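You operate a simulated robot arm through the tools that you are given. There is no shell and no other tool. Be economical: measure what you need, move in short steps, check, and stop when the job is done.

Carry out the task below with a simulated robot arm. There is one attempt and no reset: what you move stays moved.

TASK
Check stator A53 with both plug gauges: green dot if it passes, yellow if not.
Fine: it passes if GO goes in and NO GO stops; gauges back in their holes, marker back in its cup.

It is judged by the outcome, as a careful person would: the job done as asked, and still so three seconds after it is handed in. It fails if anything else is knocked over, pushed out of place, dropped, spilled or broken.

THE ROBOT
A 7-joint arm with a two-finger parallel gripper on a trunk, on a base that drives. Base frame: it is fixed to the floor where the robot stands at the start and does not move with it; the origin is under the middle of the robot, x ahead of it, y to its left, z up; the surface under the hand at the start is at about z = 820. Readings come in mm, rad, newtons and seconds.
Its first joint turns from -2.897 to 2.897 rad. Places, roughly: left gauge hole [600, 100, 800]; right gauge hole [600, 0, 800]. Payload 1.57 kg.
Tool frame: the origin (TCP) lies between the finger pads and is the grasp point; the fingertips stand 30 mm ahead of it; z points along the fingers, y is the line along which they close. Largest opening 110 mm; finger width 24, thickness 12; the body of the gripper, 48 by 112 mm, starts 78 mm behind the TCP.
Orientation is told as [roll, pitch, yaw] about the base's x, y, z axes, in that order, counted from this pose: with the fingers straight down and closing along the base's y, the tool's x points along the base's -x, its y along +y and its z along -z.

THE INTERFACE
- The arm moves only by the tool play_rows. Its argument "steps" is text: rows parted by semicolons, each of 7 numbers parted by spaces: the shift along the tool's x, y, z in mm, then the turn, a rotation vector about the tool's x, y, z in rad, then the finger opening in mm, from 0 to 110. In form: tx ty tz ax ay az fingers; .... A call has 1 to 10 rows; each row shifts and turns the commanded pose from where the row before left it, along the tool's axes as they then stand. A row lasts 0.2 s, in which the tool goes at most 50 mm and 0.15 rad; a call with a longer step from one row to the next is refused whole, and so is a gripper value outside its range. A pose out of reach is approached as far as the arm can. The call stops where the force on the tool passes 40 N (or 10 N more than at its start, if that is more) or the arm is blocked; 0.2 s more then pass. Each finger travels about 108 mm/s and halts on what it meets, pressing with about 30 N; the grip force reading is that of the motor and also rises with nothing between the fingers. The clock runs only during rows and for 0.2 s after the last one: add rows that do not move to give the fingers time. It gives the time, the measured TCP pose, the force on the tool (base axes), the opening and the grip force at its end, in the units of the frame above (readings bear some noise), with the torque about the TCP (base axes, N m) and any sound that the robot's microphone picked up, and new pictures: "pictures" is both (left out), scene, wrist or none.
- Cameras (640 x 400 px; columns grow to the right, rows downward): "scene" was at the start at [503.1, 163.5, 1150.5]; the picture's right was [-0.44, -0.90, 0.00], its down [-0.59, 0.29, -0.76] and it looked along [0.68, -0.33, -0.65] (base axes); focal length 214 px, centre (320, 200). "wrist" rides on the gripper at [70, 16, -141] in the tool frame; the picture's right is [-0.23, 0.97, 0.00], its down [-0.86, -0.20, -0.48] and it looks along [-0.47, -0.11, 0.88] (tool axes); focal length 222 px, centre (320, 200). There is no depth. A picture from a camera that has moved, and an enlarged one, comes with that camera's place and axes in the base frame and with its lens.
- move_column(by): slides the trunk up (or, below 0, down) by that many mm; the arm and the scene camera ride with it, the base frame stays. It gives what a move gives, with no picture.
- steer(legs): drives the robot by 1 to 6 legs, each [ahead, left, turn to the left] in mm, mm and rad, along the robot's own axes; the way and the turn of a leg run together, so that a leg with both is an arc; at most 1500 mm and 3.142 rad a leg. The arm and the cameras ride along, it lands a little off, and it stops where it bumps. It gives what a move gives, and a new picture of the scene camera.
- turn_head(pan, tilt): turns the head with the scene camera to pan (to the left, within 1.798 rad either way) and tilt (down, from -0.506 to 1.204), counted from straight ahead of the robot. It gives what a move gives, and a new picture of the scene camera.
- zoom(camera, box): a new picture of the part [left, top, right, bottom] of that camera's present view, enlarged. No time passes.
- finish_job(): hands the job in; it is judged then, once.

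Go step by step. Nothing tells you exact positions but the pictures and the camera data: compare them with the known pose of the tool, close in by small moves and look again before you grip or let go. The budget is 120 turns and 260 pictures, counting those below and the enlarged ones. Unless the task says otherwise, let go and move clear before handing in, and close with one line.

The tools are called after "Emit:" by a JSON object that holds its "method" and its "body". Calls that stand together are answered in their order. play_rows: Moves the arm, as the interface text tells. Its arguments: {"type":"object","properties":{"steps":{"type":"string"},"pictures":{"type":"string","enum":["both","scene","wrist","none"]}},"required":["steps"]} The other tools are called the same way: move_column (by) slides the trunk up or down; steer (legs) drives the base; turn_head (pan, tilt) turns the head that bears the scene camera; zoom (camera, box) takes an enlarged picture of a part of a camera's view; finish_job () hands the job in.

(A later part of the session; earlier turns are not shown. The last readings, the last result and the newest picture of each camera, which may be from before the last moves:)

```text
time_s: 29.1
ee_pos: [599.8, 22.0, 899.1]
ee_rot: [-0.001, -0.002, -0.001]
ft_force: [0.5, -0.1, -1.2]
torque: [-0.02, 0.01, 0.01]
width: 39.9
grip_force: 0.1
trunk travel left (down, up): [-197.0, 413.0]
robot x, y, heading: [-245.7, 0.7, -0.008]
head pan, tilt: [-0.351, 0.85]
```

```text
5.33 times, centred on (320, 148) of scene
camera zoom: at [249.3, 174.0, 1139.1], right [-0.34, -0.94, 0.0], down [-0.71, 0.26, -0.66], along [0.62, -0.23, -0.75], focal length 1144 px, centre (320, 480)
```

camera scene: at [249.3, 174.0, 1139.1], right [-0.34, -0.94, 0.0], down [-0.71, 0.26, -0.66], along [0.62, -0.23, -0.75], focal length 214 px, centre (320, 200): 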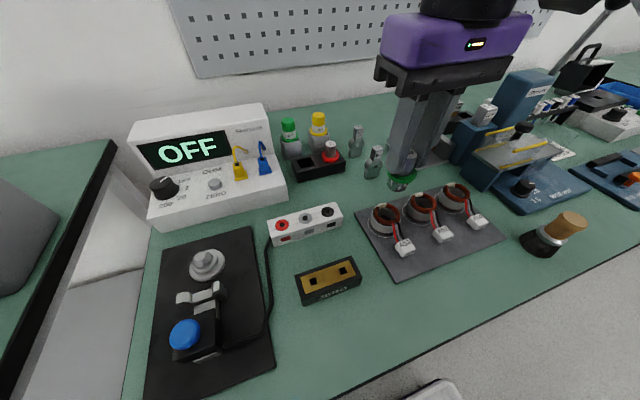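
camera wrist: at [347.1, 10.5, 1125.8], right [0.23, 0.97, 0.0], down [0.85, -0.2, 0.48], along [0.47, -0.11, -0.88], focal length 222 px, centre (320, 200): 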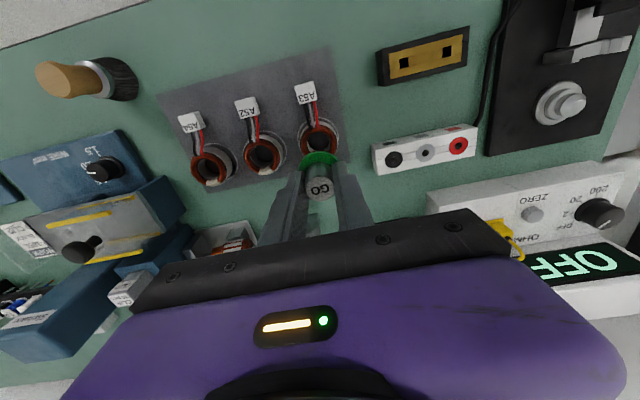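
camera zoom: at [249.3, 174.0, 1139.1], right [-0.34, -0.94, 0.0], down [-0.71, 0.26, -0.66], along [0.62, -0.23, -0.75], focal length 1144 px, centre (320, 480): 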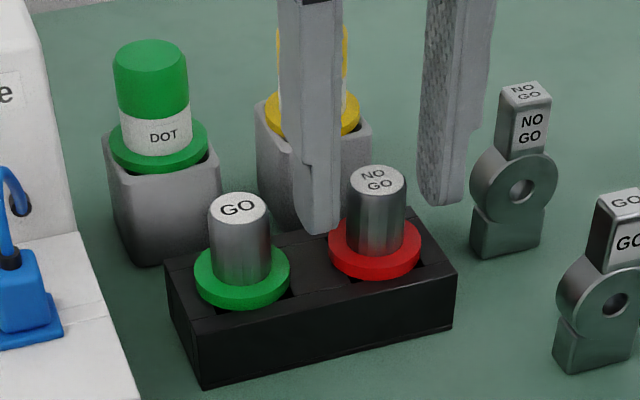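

The NO GO label reads about 1.5 mm to +y, so I'll nudge that way, descend, close, and lift.

Emit:
{"method": "play_rows", "body": {"steps": "0 1.4 6 0 0 0 40; 0 0 6 0 0 0 40; 0 0 0 0 0 0 18; 0 0 0 0 0 0 18; 0 0 0 0 0 0 18; 0 0 -15 0 0 0 18; 0 0 -25 0 0 0 18; 0 0 -30 0 0 0 18; 0 0 -30 0 0 0 18; 0 0 0 0 0 0 18", "pictures": "none"}}

Emit:
{"method": "zoom", "body": {"camera": "scene", "box": [260, 85, 380, 160]}}

Emit:
{"method": "zoom", "body": {"camera": "wrist", "box": [220, 80, 420, 205]}}

```text
time_s: 31.2
ee_pos: [598.3, 24.0, 985.5]
ee_rot: [-0.001, -0.001, 0.0]
ft_force: [-0.7, 0.2, -2.4]
torque: [0.01, 0.01, 0.01]
width: 21.7
grip_force: 30.5
trunk travel left (down, up): [-197.0, 413.0]
robot x, y, heading: [-254.5, -1.0, 0.002]
head pan, tilt: [-0.351, 0.85]
```

```text
5.33 times, centred on (320, 122) of scene
camera zoom: at [249.4, 174.0, 1139.1], right [-0.34, -0.94, 0.0], down [-0.71, 0.26, -0.66], along [0.62, -0.23, -0.75], focal length 1144 px, centre (320, 613)
```

zoom: 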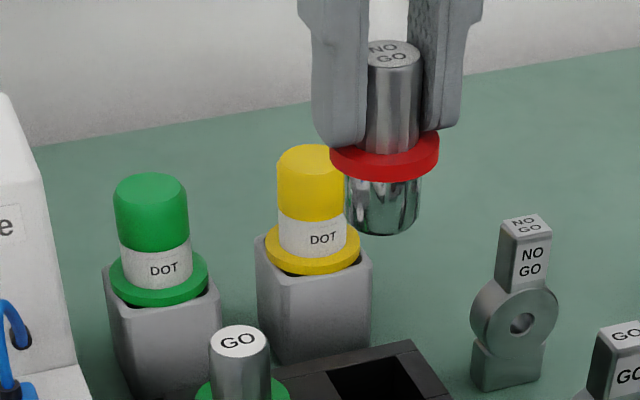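

```text
3.20 times, centred on (320, 142) of wrist
camera zoom: at [528.3, 38.2, 1126.9], right [0.23, 0.97, 0.0], down [0.85, -0.2, 0.48], along [0.47, -0.11, -0.88], focal length 711 px, centre (320, 384)
```

zoom: 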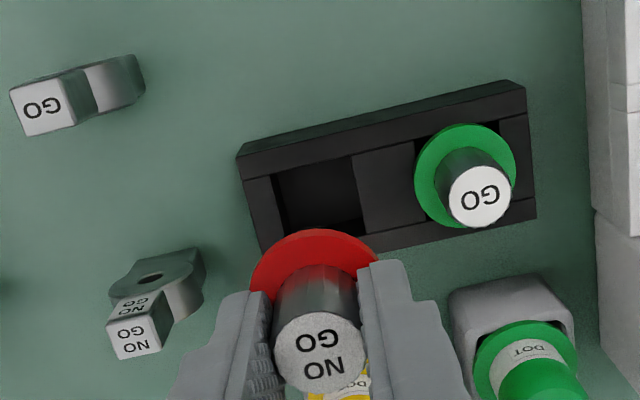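

NO GO is held the same way GO was. I'll carry it over A53, lower to just above, and check alignment.

Emit:
{"method": "play_rows", "body": {"steps": "36.3 -5.7 0 0 0 0 18; 36.3 -5.7 0 0 0 0 18; 36.3 -5.7 0 0 0 0 18; 36.3 -5.6 0 0 0 0 18; 36.2 -5.6 0 0 0 0 18; 0 0 25 0 0 0 18; 0 0 20 0 0 0 18; 0 0 0 0 0 0 18", "pictures": "none"}}

Emit:
{"method": "zoom", "body": {"camera": "scene", "box": [340, 165, 460, 240]}}

Emit:
{"method": "zoom", "body": {"camera": "wrist", "box": [240, 90, 400, 190]}}

```text
time_s: 33.0
ee_pos: [417.6, -5.5, 940.0]
ee_rot: [0.0, -0.001, 0.0]
ft_force: [-0.4, 0.6, -2.0]
torque: [0.0, 0.03, 0.01]
width: 21.8
grip_force: 30.3
trunk travel left (down, up): [-197.0, 413.0]
robot x, y, heading: [-252.6, -3.6, 0.001]
head pan, tilt: [-0.351, 0.85]
```

```text
5.33 times, centred on (400, 202) of scene
camera zoom: at [249.3, 174.0, 1139.1], right [-0.34, -0.94, 0.0], down [-0.71, 0.26, -0.66], along [0.62, -0.23, -0.75], focal length 1144 px, centre (-107, 187)
```

zoom: 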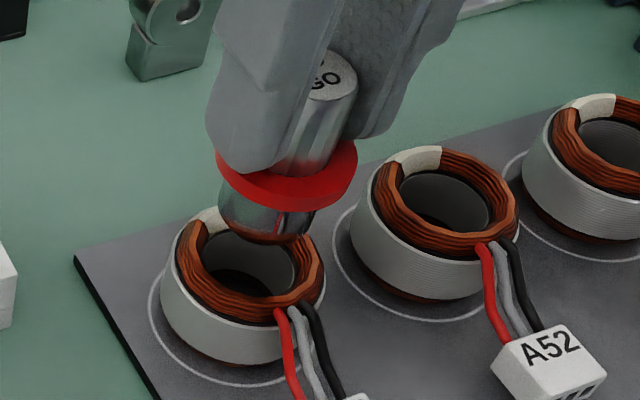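

```text
4.00 times, centred on (320, 140) of wrist
camera zoom: at [347.2, 10.2, 1081.8], right [0.23, 0.97, 0.0], down [0.85, -0.2, 0.48], along [0.47, -0.11, -0.88], focal length 888 px, centre (320, 440)
```

zoom: 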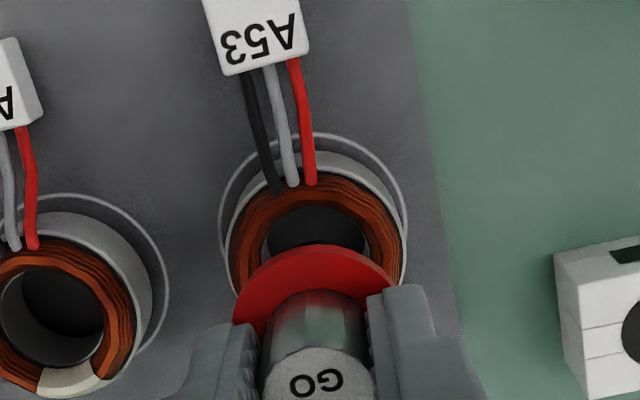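

The alignment looks good. I'll descend slowly and watch for a stop well above the seated height of about z = 905.

Emit:
{"method": "play_rows", "body": {"steps": "0 0 4 0 0 0 18; 0 0 3 0 0 0 18; 0 0 2 0 0 0 18; 0 0 2 0 0 0 18; 0 0 2 0 0 0 18", "pictures": "none"}}

Emit:
{"method": "zoom", "body": {"camera": "scene", "box": [350, 180, 430, 230]}}

```text
time_s: 34.2
ee_pos: [417.2, -5.9, 929.1]
ee_rot: [0.0, -0.002, 0.001]
ft_force: [-0.1, -0.1, -1.7]
torque: [0.0, 0.03, -0.05]
width: 21.9
grip_force: 29.6
trunk travel left (down, up): [-197.0, 413.0]
robot x, y, heading: [-253.5, -3.7, -0.001]
head pan, tilt: [-0.351, 0.85]
```

```text
8.00 times, centred on (390, 205) of scene
camera zoom: at [249.3, 174.0, 1139.1], right [-0.34, -0.94, 0.0], down [-0.71, 0.26, -0.66], along [0.62, -0.23, -0.75], focal length 1716 px, centre (-240, 160)
```

zoom: 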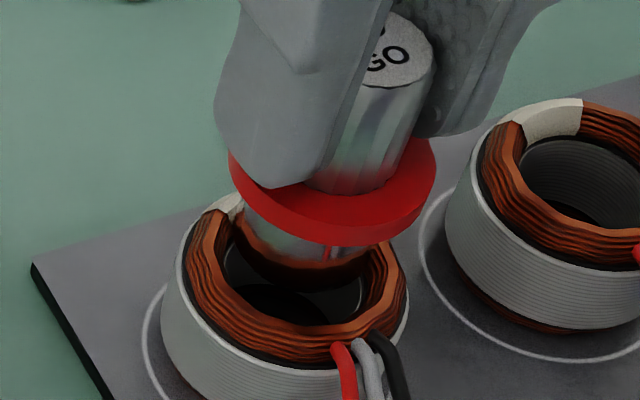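

Emit:
{"method": "play_rows", "body": {"steps": "0 0 2 0 0 0 18; 0 0 2 0 0 0 18; 0 0 2 0 0 0 18; 0 0 2 0 0 0 18", "pictures": "none"}}

Emit:
{"method": "zoom", "body": {"camera": "scene", "box": [350, 180, 430, 230]}}

```text
time_s: 35.2
ee_pos: [417.0, -6.4, 922.4]
ee_rot: [-0.001, -0.002, -0.002]
ft_force: [-5.6, -5.0, 18.4]
torque: [0.04, 0.15, 0.01]
width: 21.9
grip_force: 29.9
trunk travel left (down, up): [-197.0, 413.0]
robot x, y, heading: [-250.0, -0.5, -0.006]
head pan, tilt: [-0.351, 0.85]
```

```text
8.00 times, centred on (390, 205) of scene
camera zoom: at [248.8, 173.8, 1139.6], right [-0.34, -0.94, 0.0], down [-0.71, 0.26, -0.66], along [0.62, -0.23, -0.75], focal length 1716 px, centre (-240, 160)
```

zoom: 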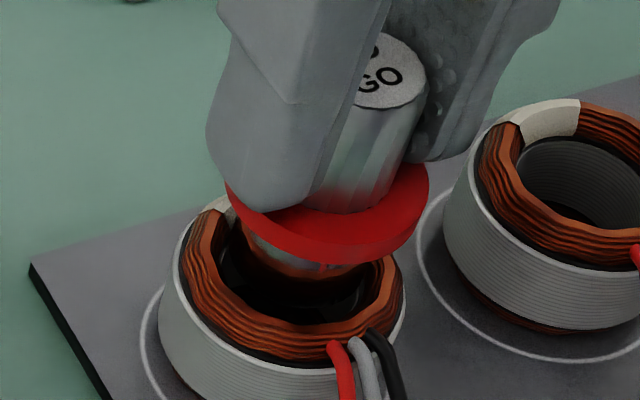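

It touched at z of about 922 with the reaction on the +x, +y side. I'll centre it better before judging.

Emit:
{"method": "play_rows", "body": {"steps": "0 0 -3 0 0 0 18; 0.7 -0.7 0 0 0 0 18; 0 0 2 0 0 0 18; 0 0 1 0 0 0 18; 0 0 0.5 0 0 0 18", "pictures": "none"}}

```text
time_s: 36.5
ee_pos: [417.8, -5.5, 919.7]
ee_rot: [-0.001, -0.003, -0.002]
ft_force: [3.2, 4.3, 14.1]
torque: [0.35, -0.19, -0.05]
width: 21.9
grip_force: 29.7
trunk travel left (down, up): [-197.0, 413.0]
robot x, y, heading: [-250.8, 1.8, -0.001]
head pan, tilt: [-0.351, 0.85]
```

The side force flipped, so the centre lies between the two positions. I'll go back by half.

Emit:
{"method": "play_rows", "body": {"steps": "0 0 -3 0 0 0 18; -0.3 0.35 0 0 0 0 18; 0 0 2 0 0 0 18; 0 0 1 0 0 0 18; 0 0 0.5 0 0 0 18; 0 0 0.5 0 0 0 18", "pictures": "none"}}

Emit:
{"method": "zoom", "body": {"camera": "scene", "box": [350, 180, 430, 230]}}

```text
time_s: 37.9
ee_pos: [418.6, -5.7, 919.7]
ee_rot: [-0.001, -0.003, 0.001]
ft_force: [-4.0, -1.2, 18.7]
torque: [-0.24, 0.14, -0.05]
width: 22.0
grip_force: 30.1
trunk travel left (down, up): [-197.0, 413.0]
robot x, y, heading: [-250.7, -2.3, -0.001]
head pan, tilt: [-0.351, 0.85]
```

```text
8.00 times, centred on (390, 205) of scene
camera zoom: at [248.8, 174.0, 1139.6], right [-0.34, -0.94, 0.0], down [-0.71, 0.26, -0.66], along [0.62, -0.23, -0.75], focal length 1716 px, centre (-240, 160)
```

zoom: 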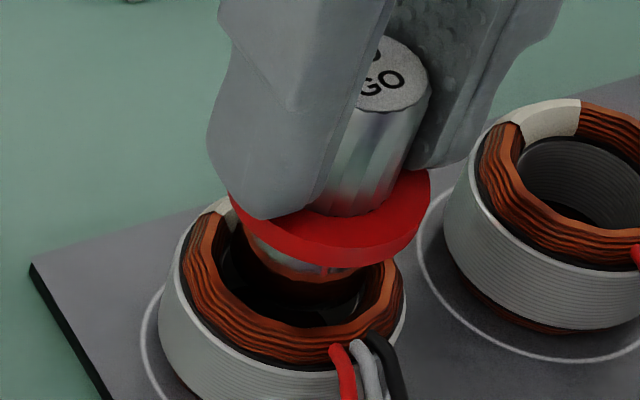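

It stopped again at the same height, about 15 mm above the fully seated position. To rule out misalignment, I'll do a light-pressure small search around this point.

Emit:
{"method": "play_rows", "body": {"steps": "0 0 -0.5 0 0 0 18; 0.3 0 0 0 0 0 18; 0 0.3 0 0 0 0 18; -0.3 0 0 0 0 0 18; -0.3 0 0 0 0 0 18; 0 -0.3 0 0 0 0 18; 0 -0.3 0 0 0 0 18; 0.3 0 0 0 0 0 18; 0.3 0 0 0 0 0 18; 0 0.3 0.5 0 0 0 18", "pictures": "none"}}

Emit:
{"method": "zoom", "body": {"camera": "wrist", "box": [260, 110, 380, 185]}}

```text
time_s: 40.0
ee_pos: [417.8, -6.3, 919.6]
ee_rot: [0.001, -0.005, 0.001]
ft_force: [2.4, -0.2, 3.7]
torque: [-0.07, -0.09, 0.01]
width: 22.0
grip_force: 30.5
trunk travel left (down, up): [-197.0, 413.0]
robot x, y, heading: [-255.1, -2.7, -0.001]
head pan, tilt: [-0.351, 0.85]
```

```text
5.33 times, centred on (320, 148) of wrist
camera zoom: at [346.5, 9.8, 1059.8], right [0.23, 0.97, 0.0], down [0.85, -0.2, 0.48], along [0.47, -0.11, -0.88], focal length 1185 px, centre (320, 480)
```

zoom: 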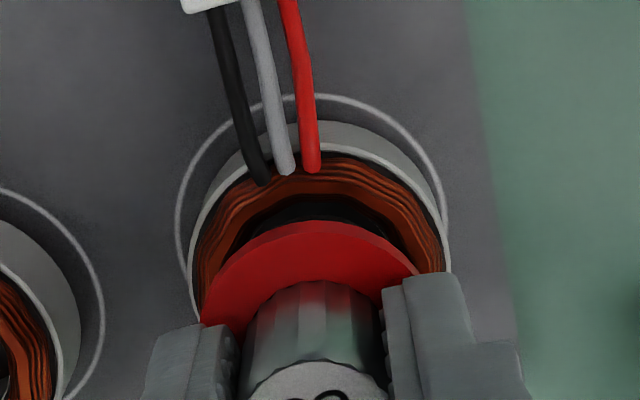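

The force eased, so I'll press down another 1.5 mm here to see whether it stops again.

Emit:
{"method": "play_rows", "body": {"steps": "0 0 0.5 0 0 0 18; 0 0 0.5 0 0 0 18; 0 0 0.5 0 0 0 18", "pictures": "none"}}

Emit:
{"method": "zoom", "body": {"camera": "scene", "box": [350, 180, 430, 230]}}

```text
time_s: 40.9
ee_pos: [417.0, -6.1, 919.3]
ee_rot: [0.0, -0.005, 0.0]
ft_force: [5.8, 0.3, 26.1]
torque: [-0.05, -0.29, 0.01]
width: 22.3
grip_force: 30.2
trunk travel left (down, up): [-197.0, 413.0]
robot x, y, heading: [-254.3, 1.3, 0.001]
head pan, tilt: [-0.351, 0.85]
```

```text
8.00 times, centred on (390, 205) of scene
camera zoom: at [249.0, 174.0, 1139.6], right [-0.34, -0.94, 0.0], down [-0.71, 0.26, -0.66], along [0.62, -0.23, -0.75], focal length 1716 px, centre (-240, 160)
```

zoom: 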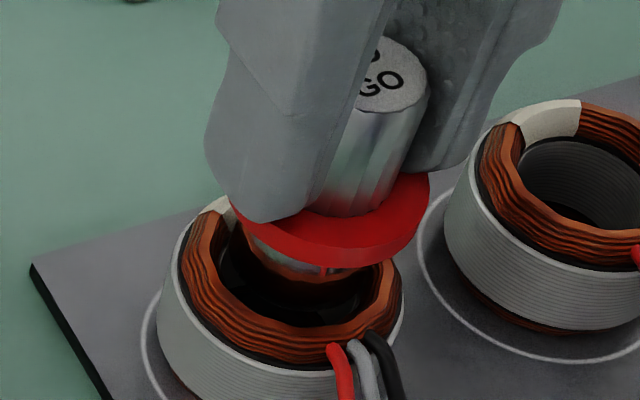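

NO GO stops again, with 26 N and a centred reaction at the same height. GO goes in and NO GO stops, so A53 passes and gets green. I'll lift NO GO and return it to its hole.

Emit:
{"method": "play_rows", "body": {"steps": "0 0 -3 0 0 0 18; 0 0 -13 0 0 0 18; 0 0 -25 0 0 0 18; 0 0 -25 0 0 0 18; -36.4 5.7 0 0 0 0 18; -36.4 5.7 0 0 0 0 18; -36.4 5.7 0 0 0 0 18; -36.4 5.7 0 0 0 0 18; -36.5 5.8 0 0 0 0 18; 0 0 0 0 0 0 18", "pictures": "none"}}

Emit:
{"method": "play_rows", "body": {"steps": "0 0 25 0 0 0 18; 0 0 25 0 0 0 18; 0 0 15 0 0 0 18; 0 0 0 0 0 0 18", "pictures": "none"}}

Emit:
{"method": "zoom", "body": {"camera": "scene", "box": [260, 110, 380, 185]}}

Emit:
{"method": "zoom", "body": {"camera": "wrist", "box": [240, 90, 400, 190]}}

```text
time_s: 43.0
ee_pos: [599.1, 22.0, 983.7]
ee_rot: [0.002, -0.004, 0.0]
ft_force: [0.6, 0.1, -1.3]
torque: [0.01, -0.04, -0.01]
width: 22.0
grip_force: 29.9
trunk travel left (down, up): [-197.0, 413.0]
robot x, y, heading: [-254.1, -0.5, 0.001]
head pan, tilt: [-0.351, 0.85]
```

```text
time_s: 44.0
ee_pos: [600.1, 22.8, 917.7]
ee_rot: [0.0, -0.001, 0.001]
ft_force: [0.5, 0.4, -0.9]
torque: [-0.01, -0.06, 0.0]
width: 21.6
grip_force: 29.6
trunk travel left (down, up): [-197.0, 413.0]
robot x, y, heading: [-250.4, 0.2, -0.003]
head pan, tilt: [-0.351, 0.85]
```

```text
5.33 times, centred on (320, 148) of scene
camera zoom: at [249.3, 174.0, 1139.1], right [-0.34, -0.94, 0.0], down [-0.71, 0.26, -0.66], along [0.62, -0.23, -0.75], focal length 1144 px, centre (320, 480)
```

zoom: 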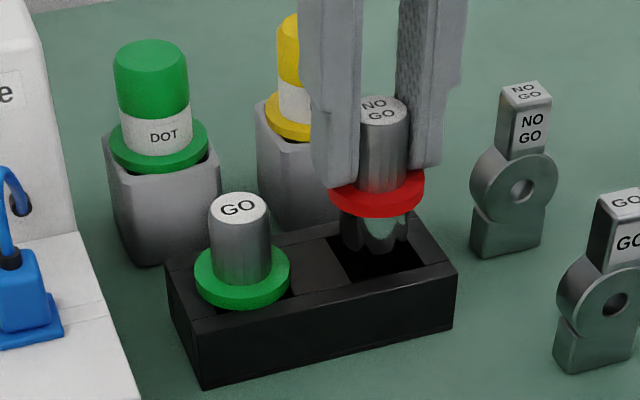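

```text
4.00 times, centred on (320, 140) of wrist
camera zoom: at [528.9, 38.6, 1059.0], right [0.23, 0.97, 0.0], down [0.85, -0.2, 0.48], along [0.47, -0.11, -0.88], focal length 888 px, centre (320, 440)
```

zoom: 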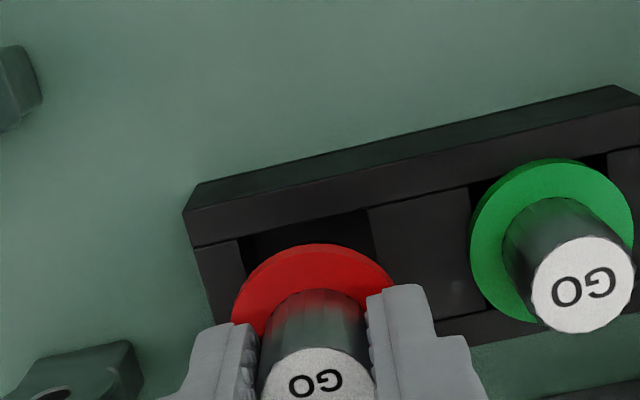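

NO GO is above its hole. I'll lower it in.

Emit:
{"method": "play_rows", "body": {"steps": "0 0 8 0 0 0 18; 0 0 8 0 0 0 18; 0 0 6 0 0 0 18; 0 0 3 0 0 0 18; 0 0 2 0 0 0 18", "pictures": "none"}}

Emit:
{"method": "zoom", "body": {"camera": "scene", "box": [260, 110, 380, 185]}}

```text
time_s: 45.2
ee_pos: [599.9, 23.8, 891.8]
ee_rot: [0.002, -0.001, 0.001]
ft_force: [1.1, 0.1, -1.2]
torque: [-0.01, 0.0, -0.01]
width: 21.8
grip_force: 30.3
trunk travel left (down, up): [-197.0, 413.0]
robot x, y, heading: [-250.9, -3.9, 0.001]
head pan, tilt: [-0.351, 0.85]
```

```text
5.33 times, centred on (320, 148) of scene
camera zoom: at [249.3, 174.0, 1139.1], right [-0.34, -0.94, 0.0], down [-0.71, 0.26, -0.66], along [0.62, -0.23, -0.75], focal length 1144 px, centre (320, 480)
```

zoom: 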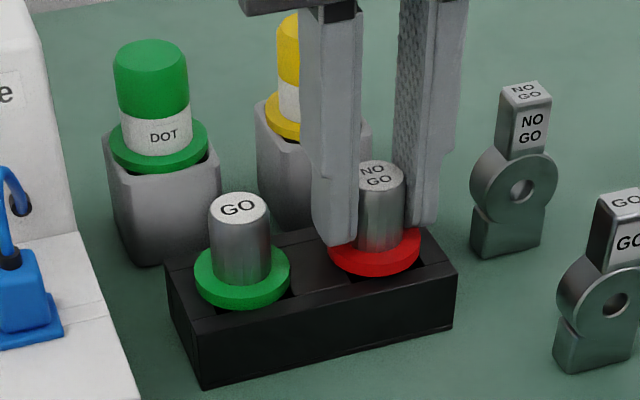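

About 2 mm remain. I'll finish lowering, release, and rise.

Emit:
{"method": "play_rows", "body": {"steps": "0 0 1 0 0 0 18; 0 0 0.7 0 0 0 18; 0 0 0 0 0 0 40; 0 0 0 0 0 0 40; 0 0 -20 0 0 0 40; 0 0 -30 0 0 0 40; 0 0 -40 0 0 0 40; 0 0 -40 0 0 0 60; 0 0 0 0 0 0 60", "pictures": "none"}}

Emit:
{"method": "zoom", "body": {"camera": "wrist", "box": [220, 80, 420, 205]}}

Emit:
{"method": "zoom", "body": {"camera": "scene", "box": [260, 110, 380, 185]}}

Emit:
{"method": "zoom", "body": {"camera": "scene", "box": [350, 180, 510, 280]}}

```text
time_s: 47.2
ee_pos: [598.8, 22.2, 1020.0]
ee_rot: [0.0, -0.001, 0.0]
ft_force: [0.1, -0.7, 0.8]
torque: [0.0, 0.05, -0.04]
width: 59.7
grip_force: 0.0
trunk travel left (down, up): [-197.0, 413.0]
robot x, y, heading: [-251.5, -0.5, -0.0]
head pan, tilt: [-0.351, 0.85]
```

```text
3.20 times, centred on (320, 142) of wrist
camera zoom: at [528.4, 37.8, 1160.9], right [0.23, 0.97, 0.0], down [0.85, -0.2, 0.48], along [0.47, -0.11, -0.88], focal length 711 px, centre (320, 384)
```

zoom: 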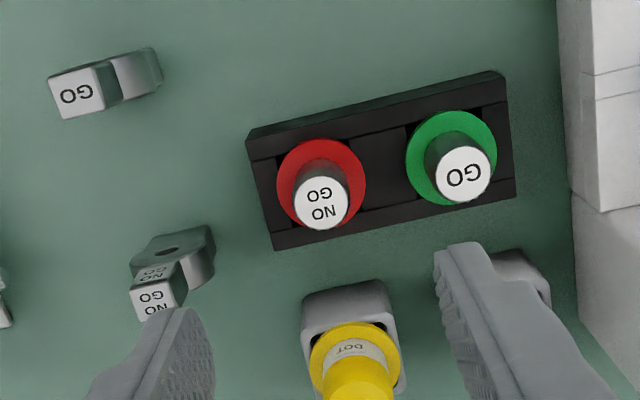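

```text
5.33 times, centred on (320, 148) of scene
camera zoom: at [249.4, 174.0, 1139.1], right [-0.34, -0.94, 0.0], down [-0.71, 0.26, -0.66], along [0.62, -0.23, -0.75], focal length 1144 px, centre (320, 480)
```

zoom: 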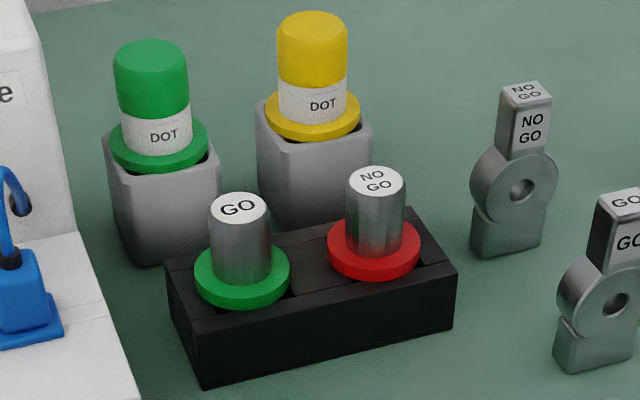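

```text
4.00 times, centred on (430, 230) of scene
camera zoom: at [249.4, 174.0, 1139.1], right [-0.34, -0.94, 0.0], down [-0.71, 0.26, -0.66], along [0.62, -0.23, -0.75], focal length 858 px, centre (-120, 80)
```

zoom: 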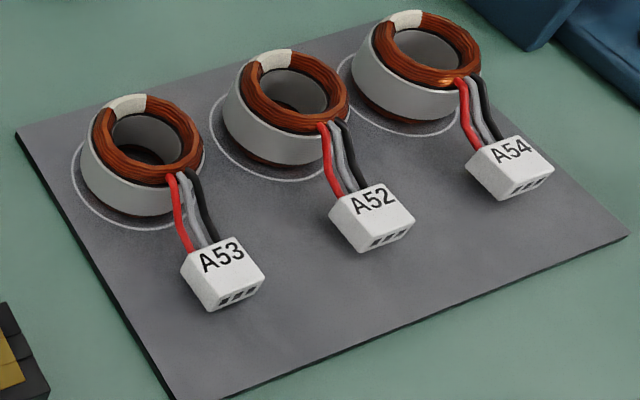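

Both gauges are back and A53 sits in its circle. The green marker is close to the meter's side, so I'll turn the hand 90° to close along x before reaching for it.

Emit:
{"method": "play_rows", "body": {"steps": "0 0 0 0 0 -0.15 60; 0 0 0 0 0 -0.15 60; 0 0 0 0 0 -0.15 60; 0 0 0 0 0 -0.15 60; 0 0 0 0 0 -0.15 60; 0 0 0 0 0 -0.15 60; 0 0 0 0 0 -0.15 60; 0 0 0 0 0 -0.15 60; 0 0 0 0 0 -0.15 60; 0 0 0 0 0 -0.15 60", "pictures": "none"}}

Emit:
{"method": "play_rows", "body": {"steps": "0 0 0 0 0 -0.07 60; 0 0 0 0 0 0 60", "pictures": "both"}}

```text
time_s: 49.5
ee_pos: [599.5, 23.4, 1020.2]
ee_rot: [-0.002, 0.001, 1.503]
ft_force: [0.2, -0.4, 0.6]
torque: [-0.03, 0.0, 0.01]
width: 60.0
grip_force: 0.1
trunk travel left (down, up): [-197.0, 413.0]
robot x, y, heading: [-250.0, -1.6, -0.002]
head pan, tilt: [-0.351, 0.85]
```

```text
time_s: 50.0
ee_pos: [600.0, 24.2, 1020.2]
ee_rot: [-0.001, 0.001, 1.57]
ft_force: [0.0, 0.0, 0.5]
torque: [0.04, 0.0, -0.01]
width: 60.1
grip_force: 0.1
trunk travel left (down, up): [-197.0, 413.0]
robot x, y, heading: [-248.5, 0.1, -0.0]
head pan, tilt: [-0.351, 0.85]
camera scene: at [249.3, 174.0, 1139.1], right [-0.34, -0.94, 0.0], down [-0.71, 0.26, -0.66], along [0.62, -0.23, -0.75], focal length 214 px, centre (320, 200)
camera wrist: at [581.8, -47.3, 1160.9], right [-0.97, 0.23, 0.0], down [0.2, 0.86, 0.48], along [0.11, 0.47, -0.88], focal length 222 px, centre (320, 200)
```

scene: 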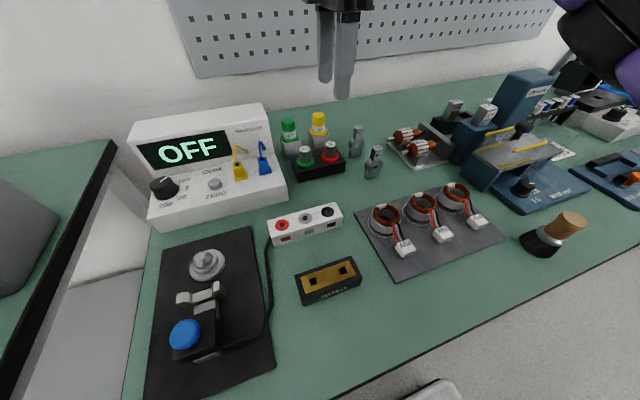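
wrist: 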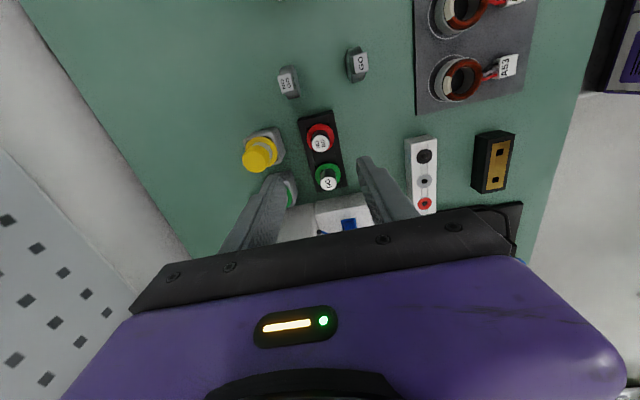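

The hand is turned. I'll move it above the green marker, near (686, 87).

Emit:
{"method": "play_rows", "body": {"steps": "-21 -29 0 0 0 0 60; -21 -29 0 0 0 0 60; -21 -28 0 0 0 0 60; 0 0 20 0 0 0 60; 0 0 0 0 0 0 60", "pictures": "none"}}

Emit:
{"method": "zoom", "body": {"camera": "wrist", "box": [200, 70, 440, 220]}}

Emit:
{"method": "zoom", "body": {"camera": "scene", "box": [220, 60, 380, 160]}}

```text
time_s: 51.2
ee_pos: [685.0, 85.9, 1001.0]
ee_rot: [-0.003, 0.001, 1.57]
ft_force: [-0.2, 0.5, -0.7]
torque: [0.01, 0.04, 0.0]
width: 60.2
grip_force: 0.0
trunk travel left (down, up): [-197.0, 413.0]
robot x, y, heading: [-251.5, 0.3, 0.002]
head pan, tilt: [-0.351, 0.85]
```

```text
2.67 times, centred on (320, 145) of wrist
camera zoom: at [666.9, 15.7, 1140.9], right [-0.97, 0.23, 0.0], down [0.2, 0.86, 0.48], along [0.11, 0.47, -0.88], focal length 592 px, centre (320, 347)
```

zoom: 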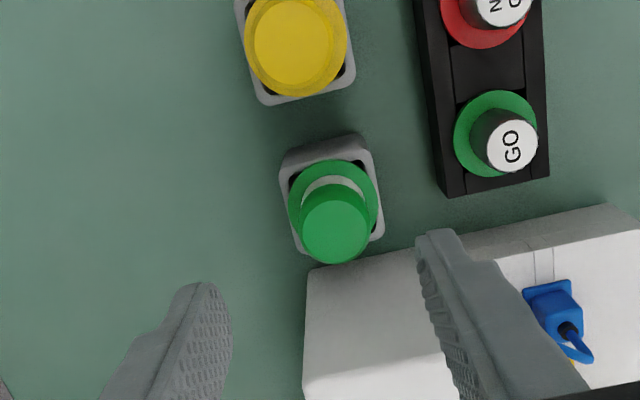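

```text
4.00 times, centred on (300, 110) of scene
camera zoom: at [249.2, 174.2, 1139.1], right [-0.34, -0.94, 0.0], down [-0.71, 0.26, -0.66], along [0.62, -0.23, -0.75], focal length 858 px, centre (400, 560)
```

zoom: 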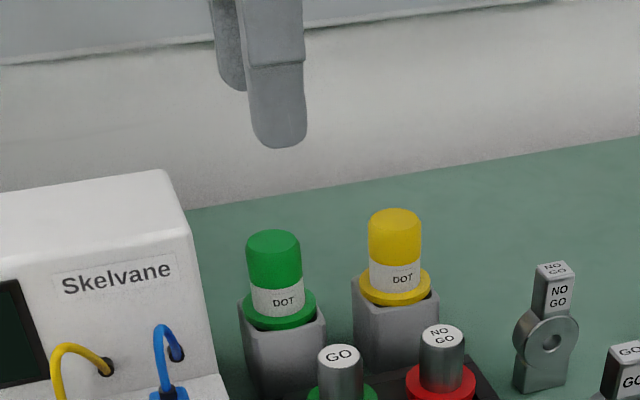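

The green cap is at about (678, 90). I'll adjust and descend to check again.

Emit:
{"method": "play_rows", "body": {"steps": "-3.5 7 30 0 0 0 60; 0 0 35 0 0 0 56; 0 0 0 0 0 0 56", "pictures": "none"}}

Emit:
{"method": "zoom", "body": {"camera": "wrist", "box": [200, 90, 440, 240]}}

Emit:
{"method": "zoom", "body": {"camera": "scene", "box": [240, 80, 360, 155]}}

```text
time_s: 52.0
ee_pos: [677.4, 88.8, 934.8]
ee_rot: [-0.002, 0.0, 1.57]
ft_force: [0.1, -0.3, 0.7]
torque: [-0.01, 0.01, -0.01]
width: 56.1
grip_force: 0.0
trunk travel left (down, up): [-197.0, 413.0]
robot x, y, heading: [-249.3, -4.3, -0.002]
head pan, tilt: [-0.351, 0.85]
```

```text
2.67 times, centred on (320, 165) of wrist
camera zoom: at [660.5, 19.1, 1075.4], right [-0.97, 0.23, 0.0], down [0.2, 0.86, 0.48], along [0.11, 0.47, -0.88], focal length 592 px, centre (320, 293)
```

zoom: 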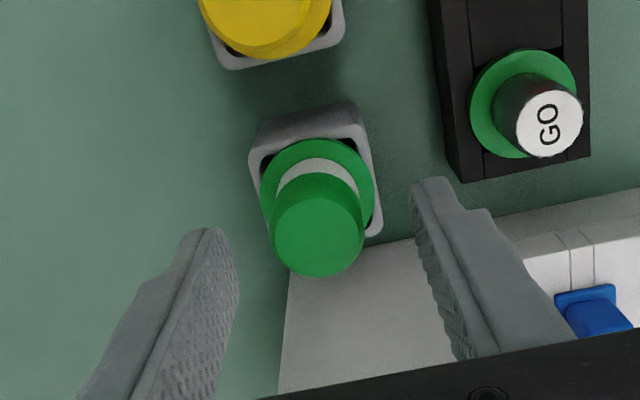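

```text
5.33 times, centred on (300, 118) of scene
camera zoom: at [249.3, 174.0, 1139.1], right [-0.34, -0.94, 0.0], down [-0.71, 0.26, -0.66], along [0.62, -0.23, -0.75], focal length 1144 px, centre (427, 640)
```

zoom: 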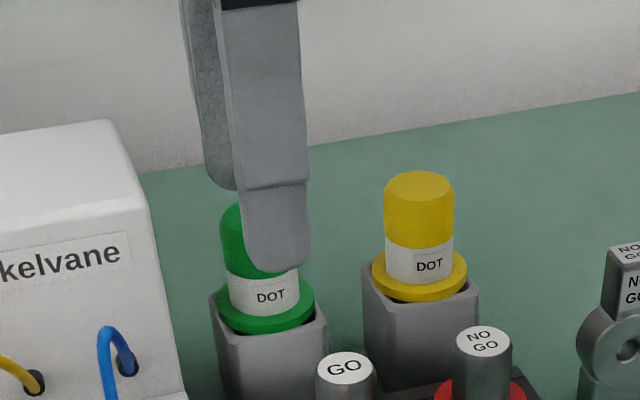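

I'm aligned over the marker. I'll descend 33 mm around its body, then look before closing.

Emit:
{"method": "play_rows", "body": {"steps": "-1 0 18 0 0 0 56; 0 0 15 0 0 0 56; 0 0 0 0 0 0 56", "pictures": "none"}}

Emit:
{"method": "zoom", "body": {"camera": "wrist", "box": [220, 110, 420, 235]}}

Emit:
{"method": "zoom", "body": {"camera": "scene", "box": [250, 95, 340, 151]}}

```text
time_s: 52.9
ee_pos: [678.0, 89.2, 902.4]
ee_rot: [-0.001, 0.001, 1.57]
ft_force: [0.2, 0.6, -0.3]
torque: [0.0, 0.01, -0.02]
width: 56.0
grip_force: 0.1
trunk travel left (down, up): [-197.0, 413.0]
robot x, y, heading: [-250.4, 1.4, 0.001]
head pan, tilt: [-0.351, 0.85]
```

```text
3.20 times, centred on (320, 172) of wrist
camera zoom: at [661.0, 20.1, 1042.5], right [-0.97, 0.23, 0.0], down [0.2, 0.86, 0.48], along [0.11, 0.47, -0.88], focal length 711 px, centre (320, 288)
```

zoom: 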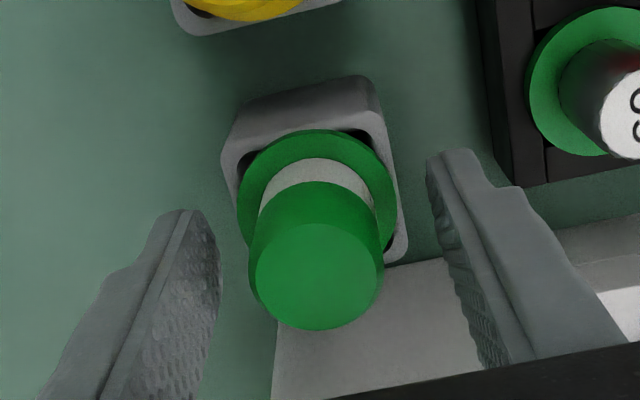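

```text
7.11 times, centred on (295, 123) of scene
camera zoom: at [249.3, 174.0, 1139.1], right [-0.34, -0.94, 0.0], down [-0.71, 0.26, -0.66], along [0.62, -0.23, -0.75], focal length 1525 px, centre (498, 748)
```

zoom: 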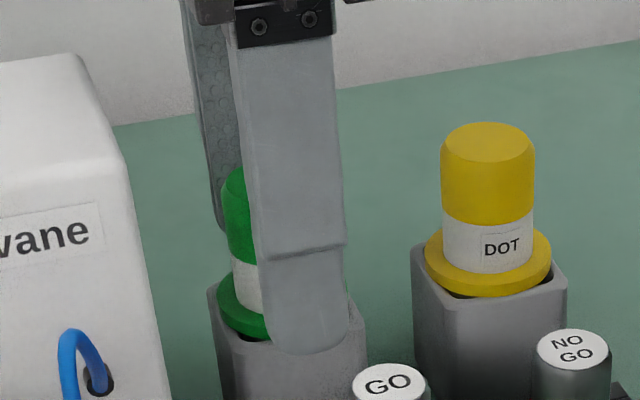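

The fingers straddle the body above the collar. I'll close and lift slowly.

Emit:
{"method": "play_rows", "body": {"steps": "0 0 0 0 0 0 24; 0 0 0 0 0 0 24; 0 0 0 0 0 0 24; 0 0 0 0 0 0 24; 0 0 -15 0 0 0 24; 0 0 -20 0 0 0 24; 0 0 -30 0 0 0 24; 0 0 -25 0 0 0 24; 0 0 0 0 0 0 24", "pictures": "none"}}

Emit:
{"method": "zoom", "body": {"camera": "scene", "box": [220, 60, 380, 160]}}

Emit:
{"method": "zoom", "body": {"camera": "wrist", "box": [220, 110, 420, 235]}}

```text
time_s: 54.9
ee_pos: [676.9, 88.9, 994.4]
ee_rot: [-0.001, 0.0, 1.571]
ft_force: [-0.7, -0.5, 0.4]
torque: [-0.03, 0.01, 0.01]
width: 28.2
grip_force: 29.8
trunk travel left (down, up): [-197.0, 413.0]
robot x, y, heading: [-252.5, 3.5, -0.002]
head pan, tilt: [-0.351, 0.85]
```

```text
4.00 times, centred on (300, 110) of scene
camera zoom: at [249.4, 174.0, 1139.1], right [-0.34, -0.94, 0.0], down [-0.71, 0.26, -0.66], along [0.62, -0.23, -0.75], focal length 858 px, centre (400, 560)
```

zoom: 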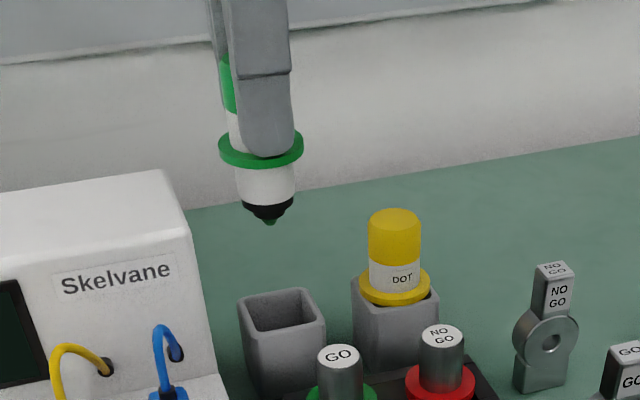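

```text
3.20 times, centred on (320, 172) of wrist
camera zoom: at [660.6, 19.7, 1134.1], right [-0.97, 0.23, 0.0], down [0.2, 0.86, 0.48], along [0.11, 0.47, -0.88], focal length 711 px, centre (320, 288)
```

zoom: 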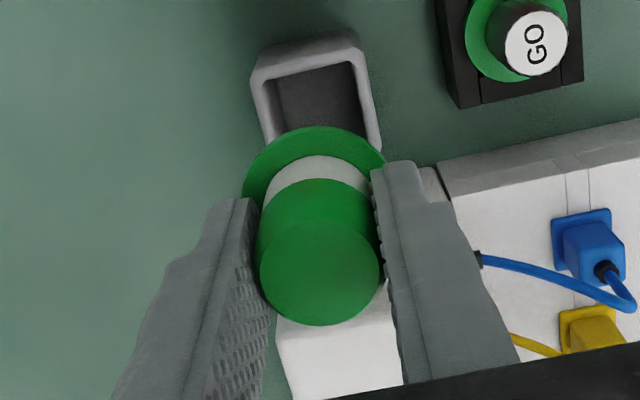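

The green marker is held, with its tip about 75 mm below the TCP. I'll put the dot on A53's white band, at about (437, -6), so I'm moving above it.

Emit:
{"method": "play_rows", "body": {"steps": "15.8 40 0 0 0 0 24; 15.8 40 0 0 0 0 24; 15.8 40 0 0 0 0 24; 15.8 40 0 0 0 0 24; 15.8 40 0 0 0 0 24; 16 40 0 0 0 0 24; 0 0 20 0 0 0 24; 0 0 20 0 0 0 24; 0 0 0 0 0 0 24", "pictures": "none"}}

Emit:
{"method": "zoom", "body": {"camera": "scene", "box": [340, 165, 460, 240]}}

Emit:
{"method": "zoom", "body": {"camera": "wrist", "box": [220, 80, 420, 205]}}

```text
time_s: 56.9
ee_pos: [438.4, -4.5, 952.2]
ee_rot: [-0.002, 0.0, 1.57]
ft_force: [-0.1, -0.1, 0.0]
torque: [0.01, 0.01, 0.02]
width: 28.1
grip_force: 30.1
trunk travel left (down, up): [-197.0, 413.0]
robot x, y, heading: [-250.2, -2.2, 0.001]
head pan, tilt: [-0.351, 0.85]
```

```text
5.33 times, centred on (400, 202) of scene
camera zoom: at [249.3, 173.9, 1139.1], right [-0.34, -0.94, 0.0], down [-0.71, 0.26, -0.66], along [0.62, -0.23, -0.75], focal length 1144 px, centre (-107, 187)
```

zoom: 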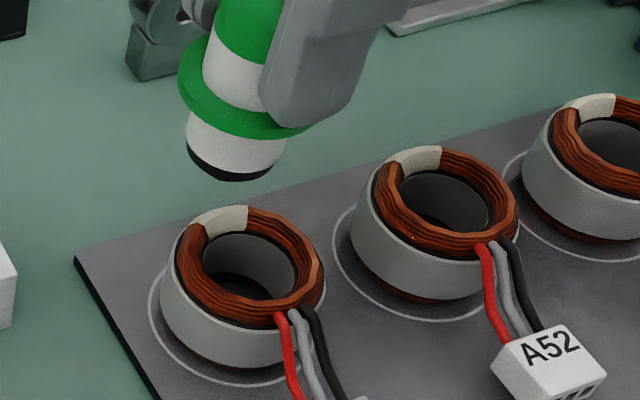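

```text
3.20 times, centred on (320, 142) of wrist
camera zoom: at [420.5, -74.8, 1092.3], right [-0.97, 0.23, 0.0], down [0.2, 0.86, 0.48], along [0.11, 0.47, -0.88], focal length 711 px, centre (320, 384)
```

zoom: 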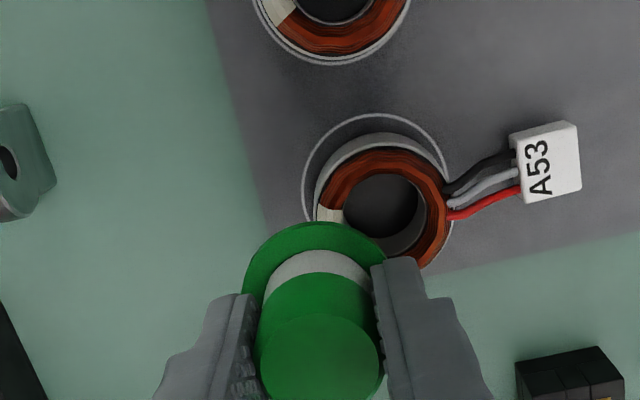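

The white band's centre is about (435, -5), so I'll shift 2 mm and lower close to the surface.

Emit:
{"method": "play_rows", "body": {"steps": "0 2 3 0 0 0 24; 0 0 3 0 0 0 24; 0 0 0 0 0 0 24", "pictures": "none"}}

Emit:
{"method": "zoom", "body": {"camera": "scene", "box": [350, 180, 430, 230]}}

Emit:
{"method": "zoom", "body": {"camera": "wrist", "box": [260, 100, 380, 175]}}

```text
time_s: 57.6
ee_pos: [436.2, -5.6, 945.8]
ee_rot: [-0.001, -0.001, 1.568]
ft_force: [-0.2, -0.4, -0.3]
torque: [0.0, 0.02, 0.0]
width: 28.2
grip_force: 30.1
trunk travel left (down, up): [-197.0, 413.0]
robot x, y, heading: [-254.3, -0.6, -0.0]
head pan, tilt: [-0.351, 0.85]
```

```text
8.00 times, centred on (390, 205) of scene
camera zoom: at [249.3, 174.0, 1139.1], right [-0.34, -0.94, 0.0], down [-0.71, 0.26, -0.66], along [0.62, -0.23, -0.75], focal length 1716 px, centre (-240, 160)
```

zoom: 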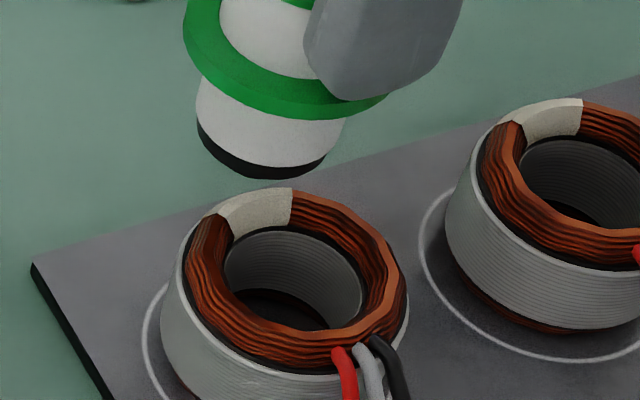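

```text
5.33 times, centred on (320, 138) of wrist
camera zoom: at [418.9, -74.5, 1086.5], right [-0.97, 0.23, 0.0], down [0.2, 0.86, 0.48], along [0.11, 0.47, -0.88], focal length 1185 px, centre (320, 533)
```

zoom: 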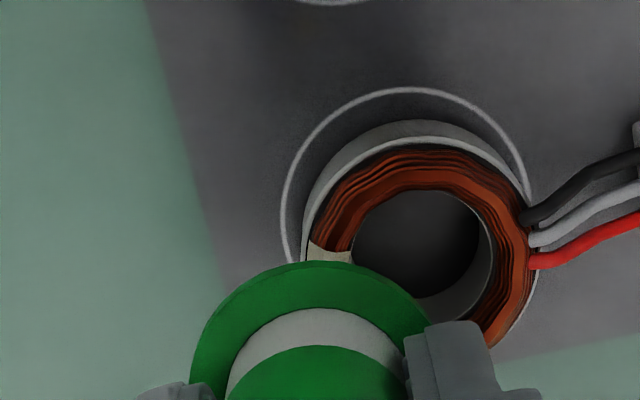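

The projected landing point is on the band but slightly off its middle. I'll nudge 1 to 1.5 mm and lower in fine steps until it touches.

Emit:
{"method": "play_rows", "body": {"steps": "1.5 1 0 0 0 0 24; 0 0 2 0 0 0 24; 0 0 1 0 0 0 24; 0 0 1 0 0 0 24; 0 0 0 0 0 0 24", "pictures": "none"}}

Emit:
{"method": "zoom", "body": {"camera": "scene", "box": [360, 185, 408, 215]}}

```text
time_s: 58.9
ee_pos: [436.4, -6.2, 942.9]
ee_rot: [0.0, 0.001, 1.571]
ft_force: [-0.1, -1.6, 0.0]
torque: [0.01, 0.03, 0.01]
width: 28.6
grip_force: 30.4
trunk travel left (down, up): [-197.0, 413.0]
robot x, y, heading: [-251.1, -0.5, 0.001]
head pan, tilt: [-0.351, 0.85]
```

```text
13.33 times, centred on (384, 200) of scene
camera zoom: at [249.3, 174.0, 1139.1], right [-0.34, -0.94, 0.0], down [-0.71, 0.26, -0.66], along [0.62, -0.23, -0.75], focal length 2860 px, centre (-533, 200)
```

zoom: 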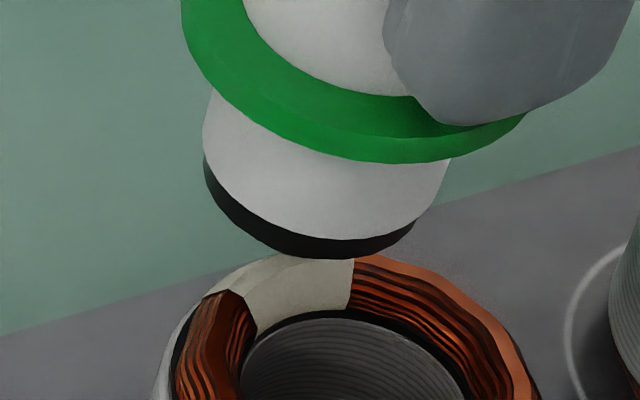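

Emit:
{"method": "play_rows", "body": {"steps": "-0 0 2 0 0 0 24; 0 0 1 0 0 0 24; 0 0 1 0 0 0 24; 0 0 1 0 0 0 24", "pictures": "none"}}

Emit:
{"method": "zoom", "body": {"camera": "scene", "box": [360, 185, 408, 215]}}

```text
time_s: 59.9
ee_pos: [436.5, -5.7, 937.6]
ee_rot: [-0.004, 0.0, 1.568]
ft_force: [2.9, -0.9, 20.2]
torque: [-0.08, -0.28, -0.04]
width: 28.0
grip_force: 30.2
trunk travel left (down, up): [-197.0, 413.0]
robot x, y, heading: [-251.3, -1.8, 0.007]
head pan, tilt: [-0.351, 0.85]
```

```text
13.33 times, centred on (384, 200) of scene
camera zoom: at [249.0, 174.0, 1139.4], right [-0.34, -0.94, 0.0], down [-0.71, 0.26, -0.66], along [0.62, -0.23, -0.75], focal length 2860 px, centre (-533, 200)
```

zoom: 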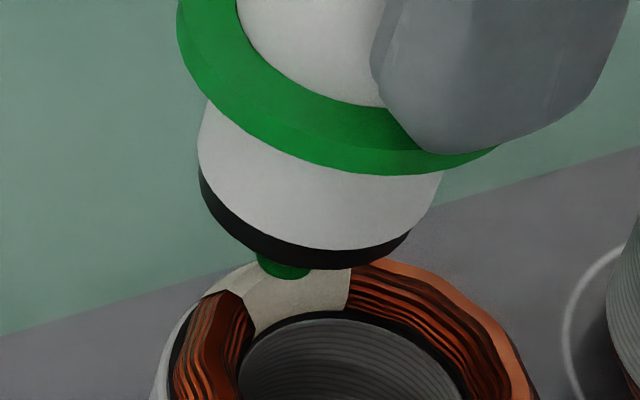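

The tip has touched the white band. I'll raise it and check the dot.

Emit:
{"method": "play_rows", "body": {"steps": "0 0 -5 0 0 0 24; 0 0 -20 0 0 0 24; 0 0 -34 0 0 0 24; 0 0 0 0 0 0 24", "pictures": "none"}}

Emit:
{"method": "zoom", "body": {"camera": "scene", "box": [350, 180, 430, 230]}}

Emit:
{"method": "zoom", "body": {"camera": "scene", "box": [350, 180, 510, 280]}}

```text
time_s: 60.9
ee_pos: [435.1, -5.6, 995.5]
ee_rot: [-0.001, 0.001, 1.569]
ft_force: [0.8, -0.7, -0.9]
torque: [0.0, -0.01, -0.01]
width: 28.3
grip_force: 29.8
trunk travel left (down, up): [-197.0, 413.0]
robot x, y, heading: [-248.8, -3.8, 0.006]
head pan, tilt: [-0.351, 0.85]
```

```text
8.00 times, centred on (390, 205) of scene
camera zoom: at [249.3, 174.0, 1139.1], right [-0.34, -0.94, 0.0], down [-0.71, 0.26, -0.66], along [0.62, -0.23, -0.75], focal length 1716 px, centre (-240, 160)
```

zoom: 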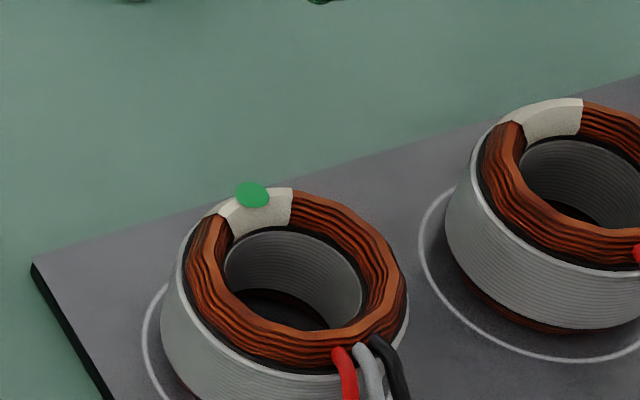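

```text
4.00 times, centred on (430, 230) of scene
camera zoom: at [249.3, 174.0, 1139.1], right [-0.34, -0.94, 0.0], down [-0.71, 0.26, -0.66], along [0.62, -0.23, -0.75], focal length 858 px, centre (-120, 80)
```

zoom: 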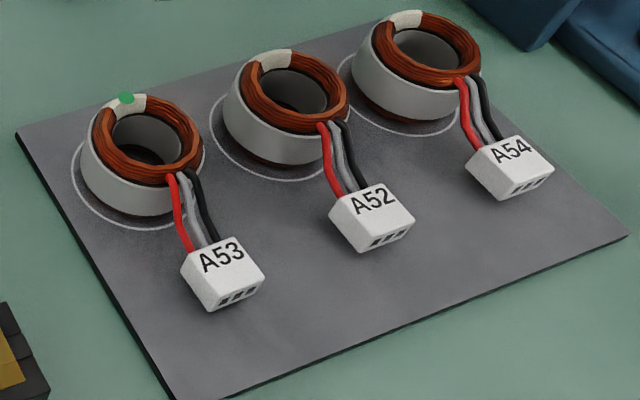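

There is one green dot on A53's white band. I'll return the marker above its cup along the same path.

Emit:
{"method": "play_rows", "body": {"steps": "-16.1 -40.5 0 0 0 0 24; -16.1 -40.5 0 0 0 0 24; -16.1 -40.5 0 0 0 0 24; -16.1 -40.5 0 0 0 0 24; -16.1 -40.5 0 0 0 0 24; -16 -40.5 0 0 0 0 24; 0 0 20 0 0 0 24; 0 0 20 0 0 0 24; 0 0 0 0 0 0 24", "pictures": "none"}}

Emit:
{"method": "zoom", "body": {"camera": "scene", "box": [240, 80, 360, 155]}}

Emit:
{"method": "zoom", "body": {"camera": "wrist", "box": [220, 90, 420, 215]}}

```text
time_s: 62.9
ee_pos: [677.5, 90.3, 957.6]
ee_rot: [-0.002, 0.0, 1.568]
ft_force: [-0.5, -1.3, 0.0]
torque: [-0.03, 0.01, 0.02]
width: 28.6
grip_force: 30.1
trunk travel left (down, up): [-197.0, 413.0]
robot x, y, heading: [-251.4, 5.3, -0.0]
head pan, tilt: [-0.351, 0.85]
```

```text
5.33 times, centred on (300, 118) of scene
camera zoom: at [249.3, 174.1, 1139.1], right [-0.34, -0.94, 0.0], down [-0.71, 0.26, -0.66], along [0.62, -0.23, -0.75], focal length 1144 px, centre (427, 640)
```

zoom: 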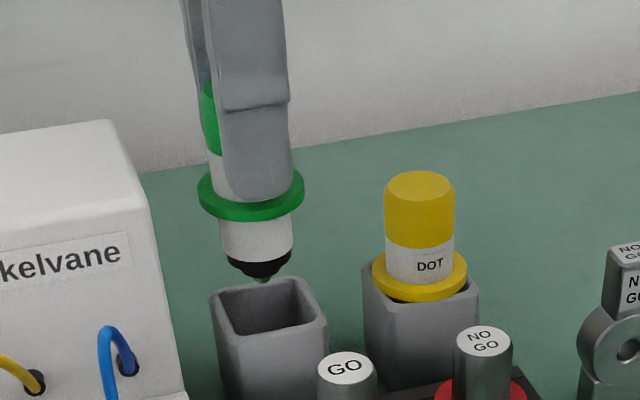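

```text
3.20 times, centred on (320, 152) of wrist
camera zoom: at [660.6, 20.6, 1097.6], right [-0.97, 0.23, 0.0], down [0.2, 0.86, 0.48], along [0.11, 0.47, -0.88], focal length 711 px, centre (320, 352)
```

zoom: 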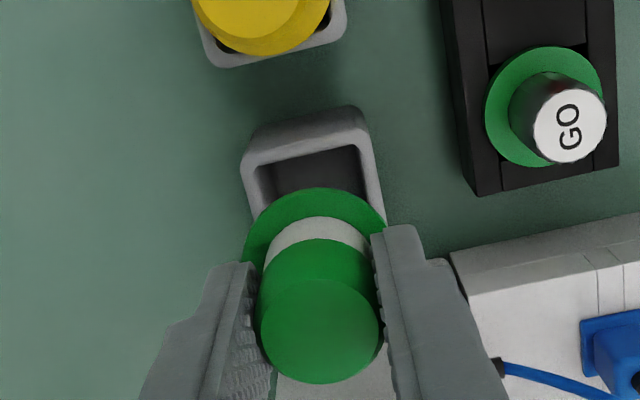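

The marker is in line with its cup. I'll lower it in with small steps toward the end.

Emit:
{"method": "play_rows", "body": {"steps": "0 0 12 0 0 0 24; 0 0 12 0 0 0 24; 0 0 12 0 0 0 24; 0 0 10 0 0 0 24; 0 0 4 0 0 0 24; 0 0 2 0 0 0 24; 0 0 0 0 0 0 24", "pictures": "none"}}

Emit:
{"method": "zoom", "body": {"camera": "scene", "box": [240, 80, 360, 155]}}

Emit:
{"method": "zoom", "body": {"camera": "wrist", "box": [220, 90, 420, 215]}}

```text
time_s: 64.5
ee_pos: [678.1, 90.3, 906.6]
ee_rot: [-0.004, 0.001, 1.57]
ft_force: [0.5, -1.0, 18.8]
torque: [-0.09, 0.24, 0.05]
width: 28.4
grip_force: 29.6
trunk travel left (down, up): [-197.0, 413.0]
robot x, y, heading: [-249.7, -1.6, -0.0]
head pan, tilt: [-0.351, 0.85]
```

```text
5.33 times, centred on (300, 118) of scene
camera zoom: at [248.9, 173.9, 1139.6], right [-0.34, -0.94, 0.0], down [-0.71, 0.26, -0.66], along [0.62, -0.23, -0.75], focal length 1144 px, centre (427, 640)
```

zoom: 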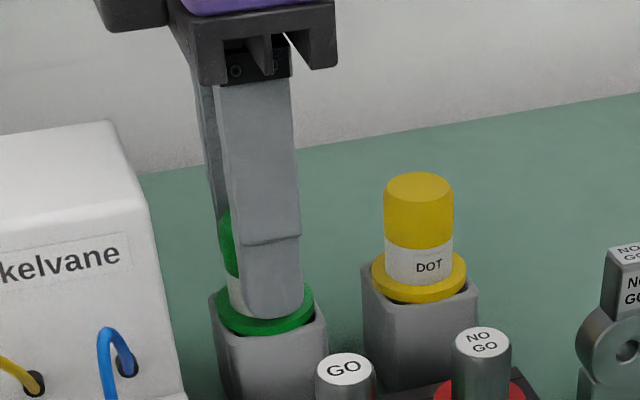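

```text
3.20 times, centred on (320, 152) of wrist
camera zoom: at [660.9, 20.1, 1046.9], right [-0.97, 0.23, 0.0], down [0.2, 0.85, 0.48], along [0.11, 0.47, -0.88], focal length 711 px, centre (320, 352)
```

zoom: 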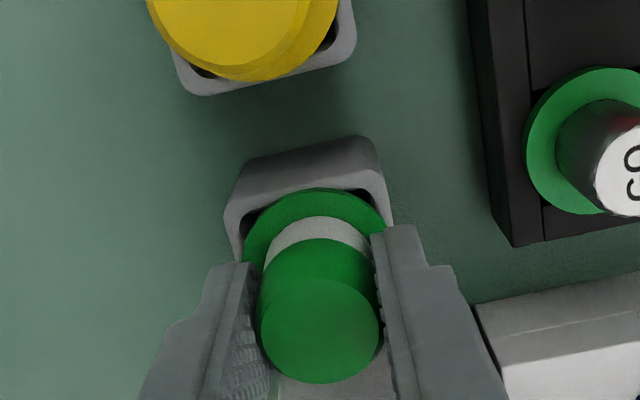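

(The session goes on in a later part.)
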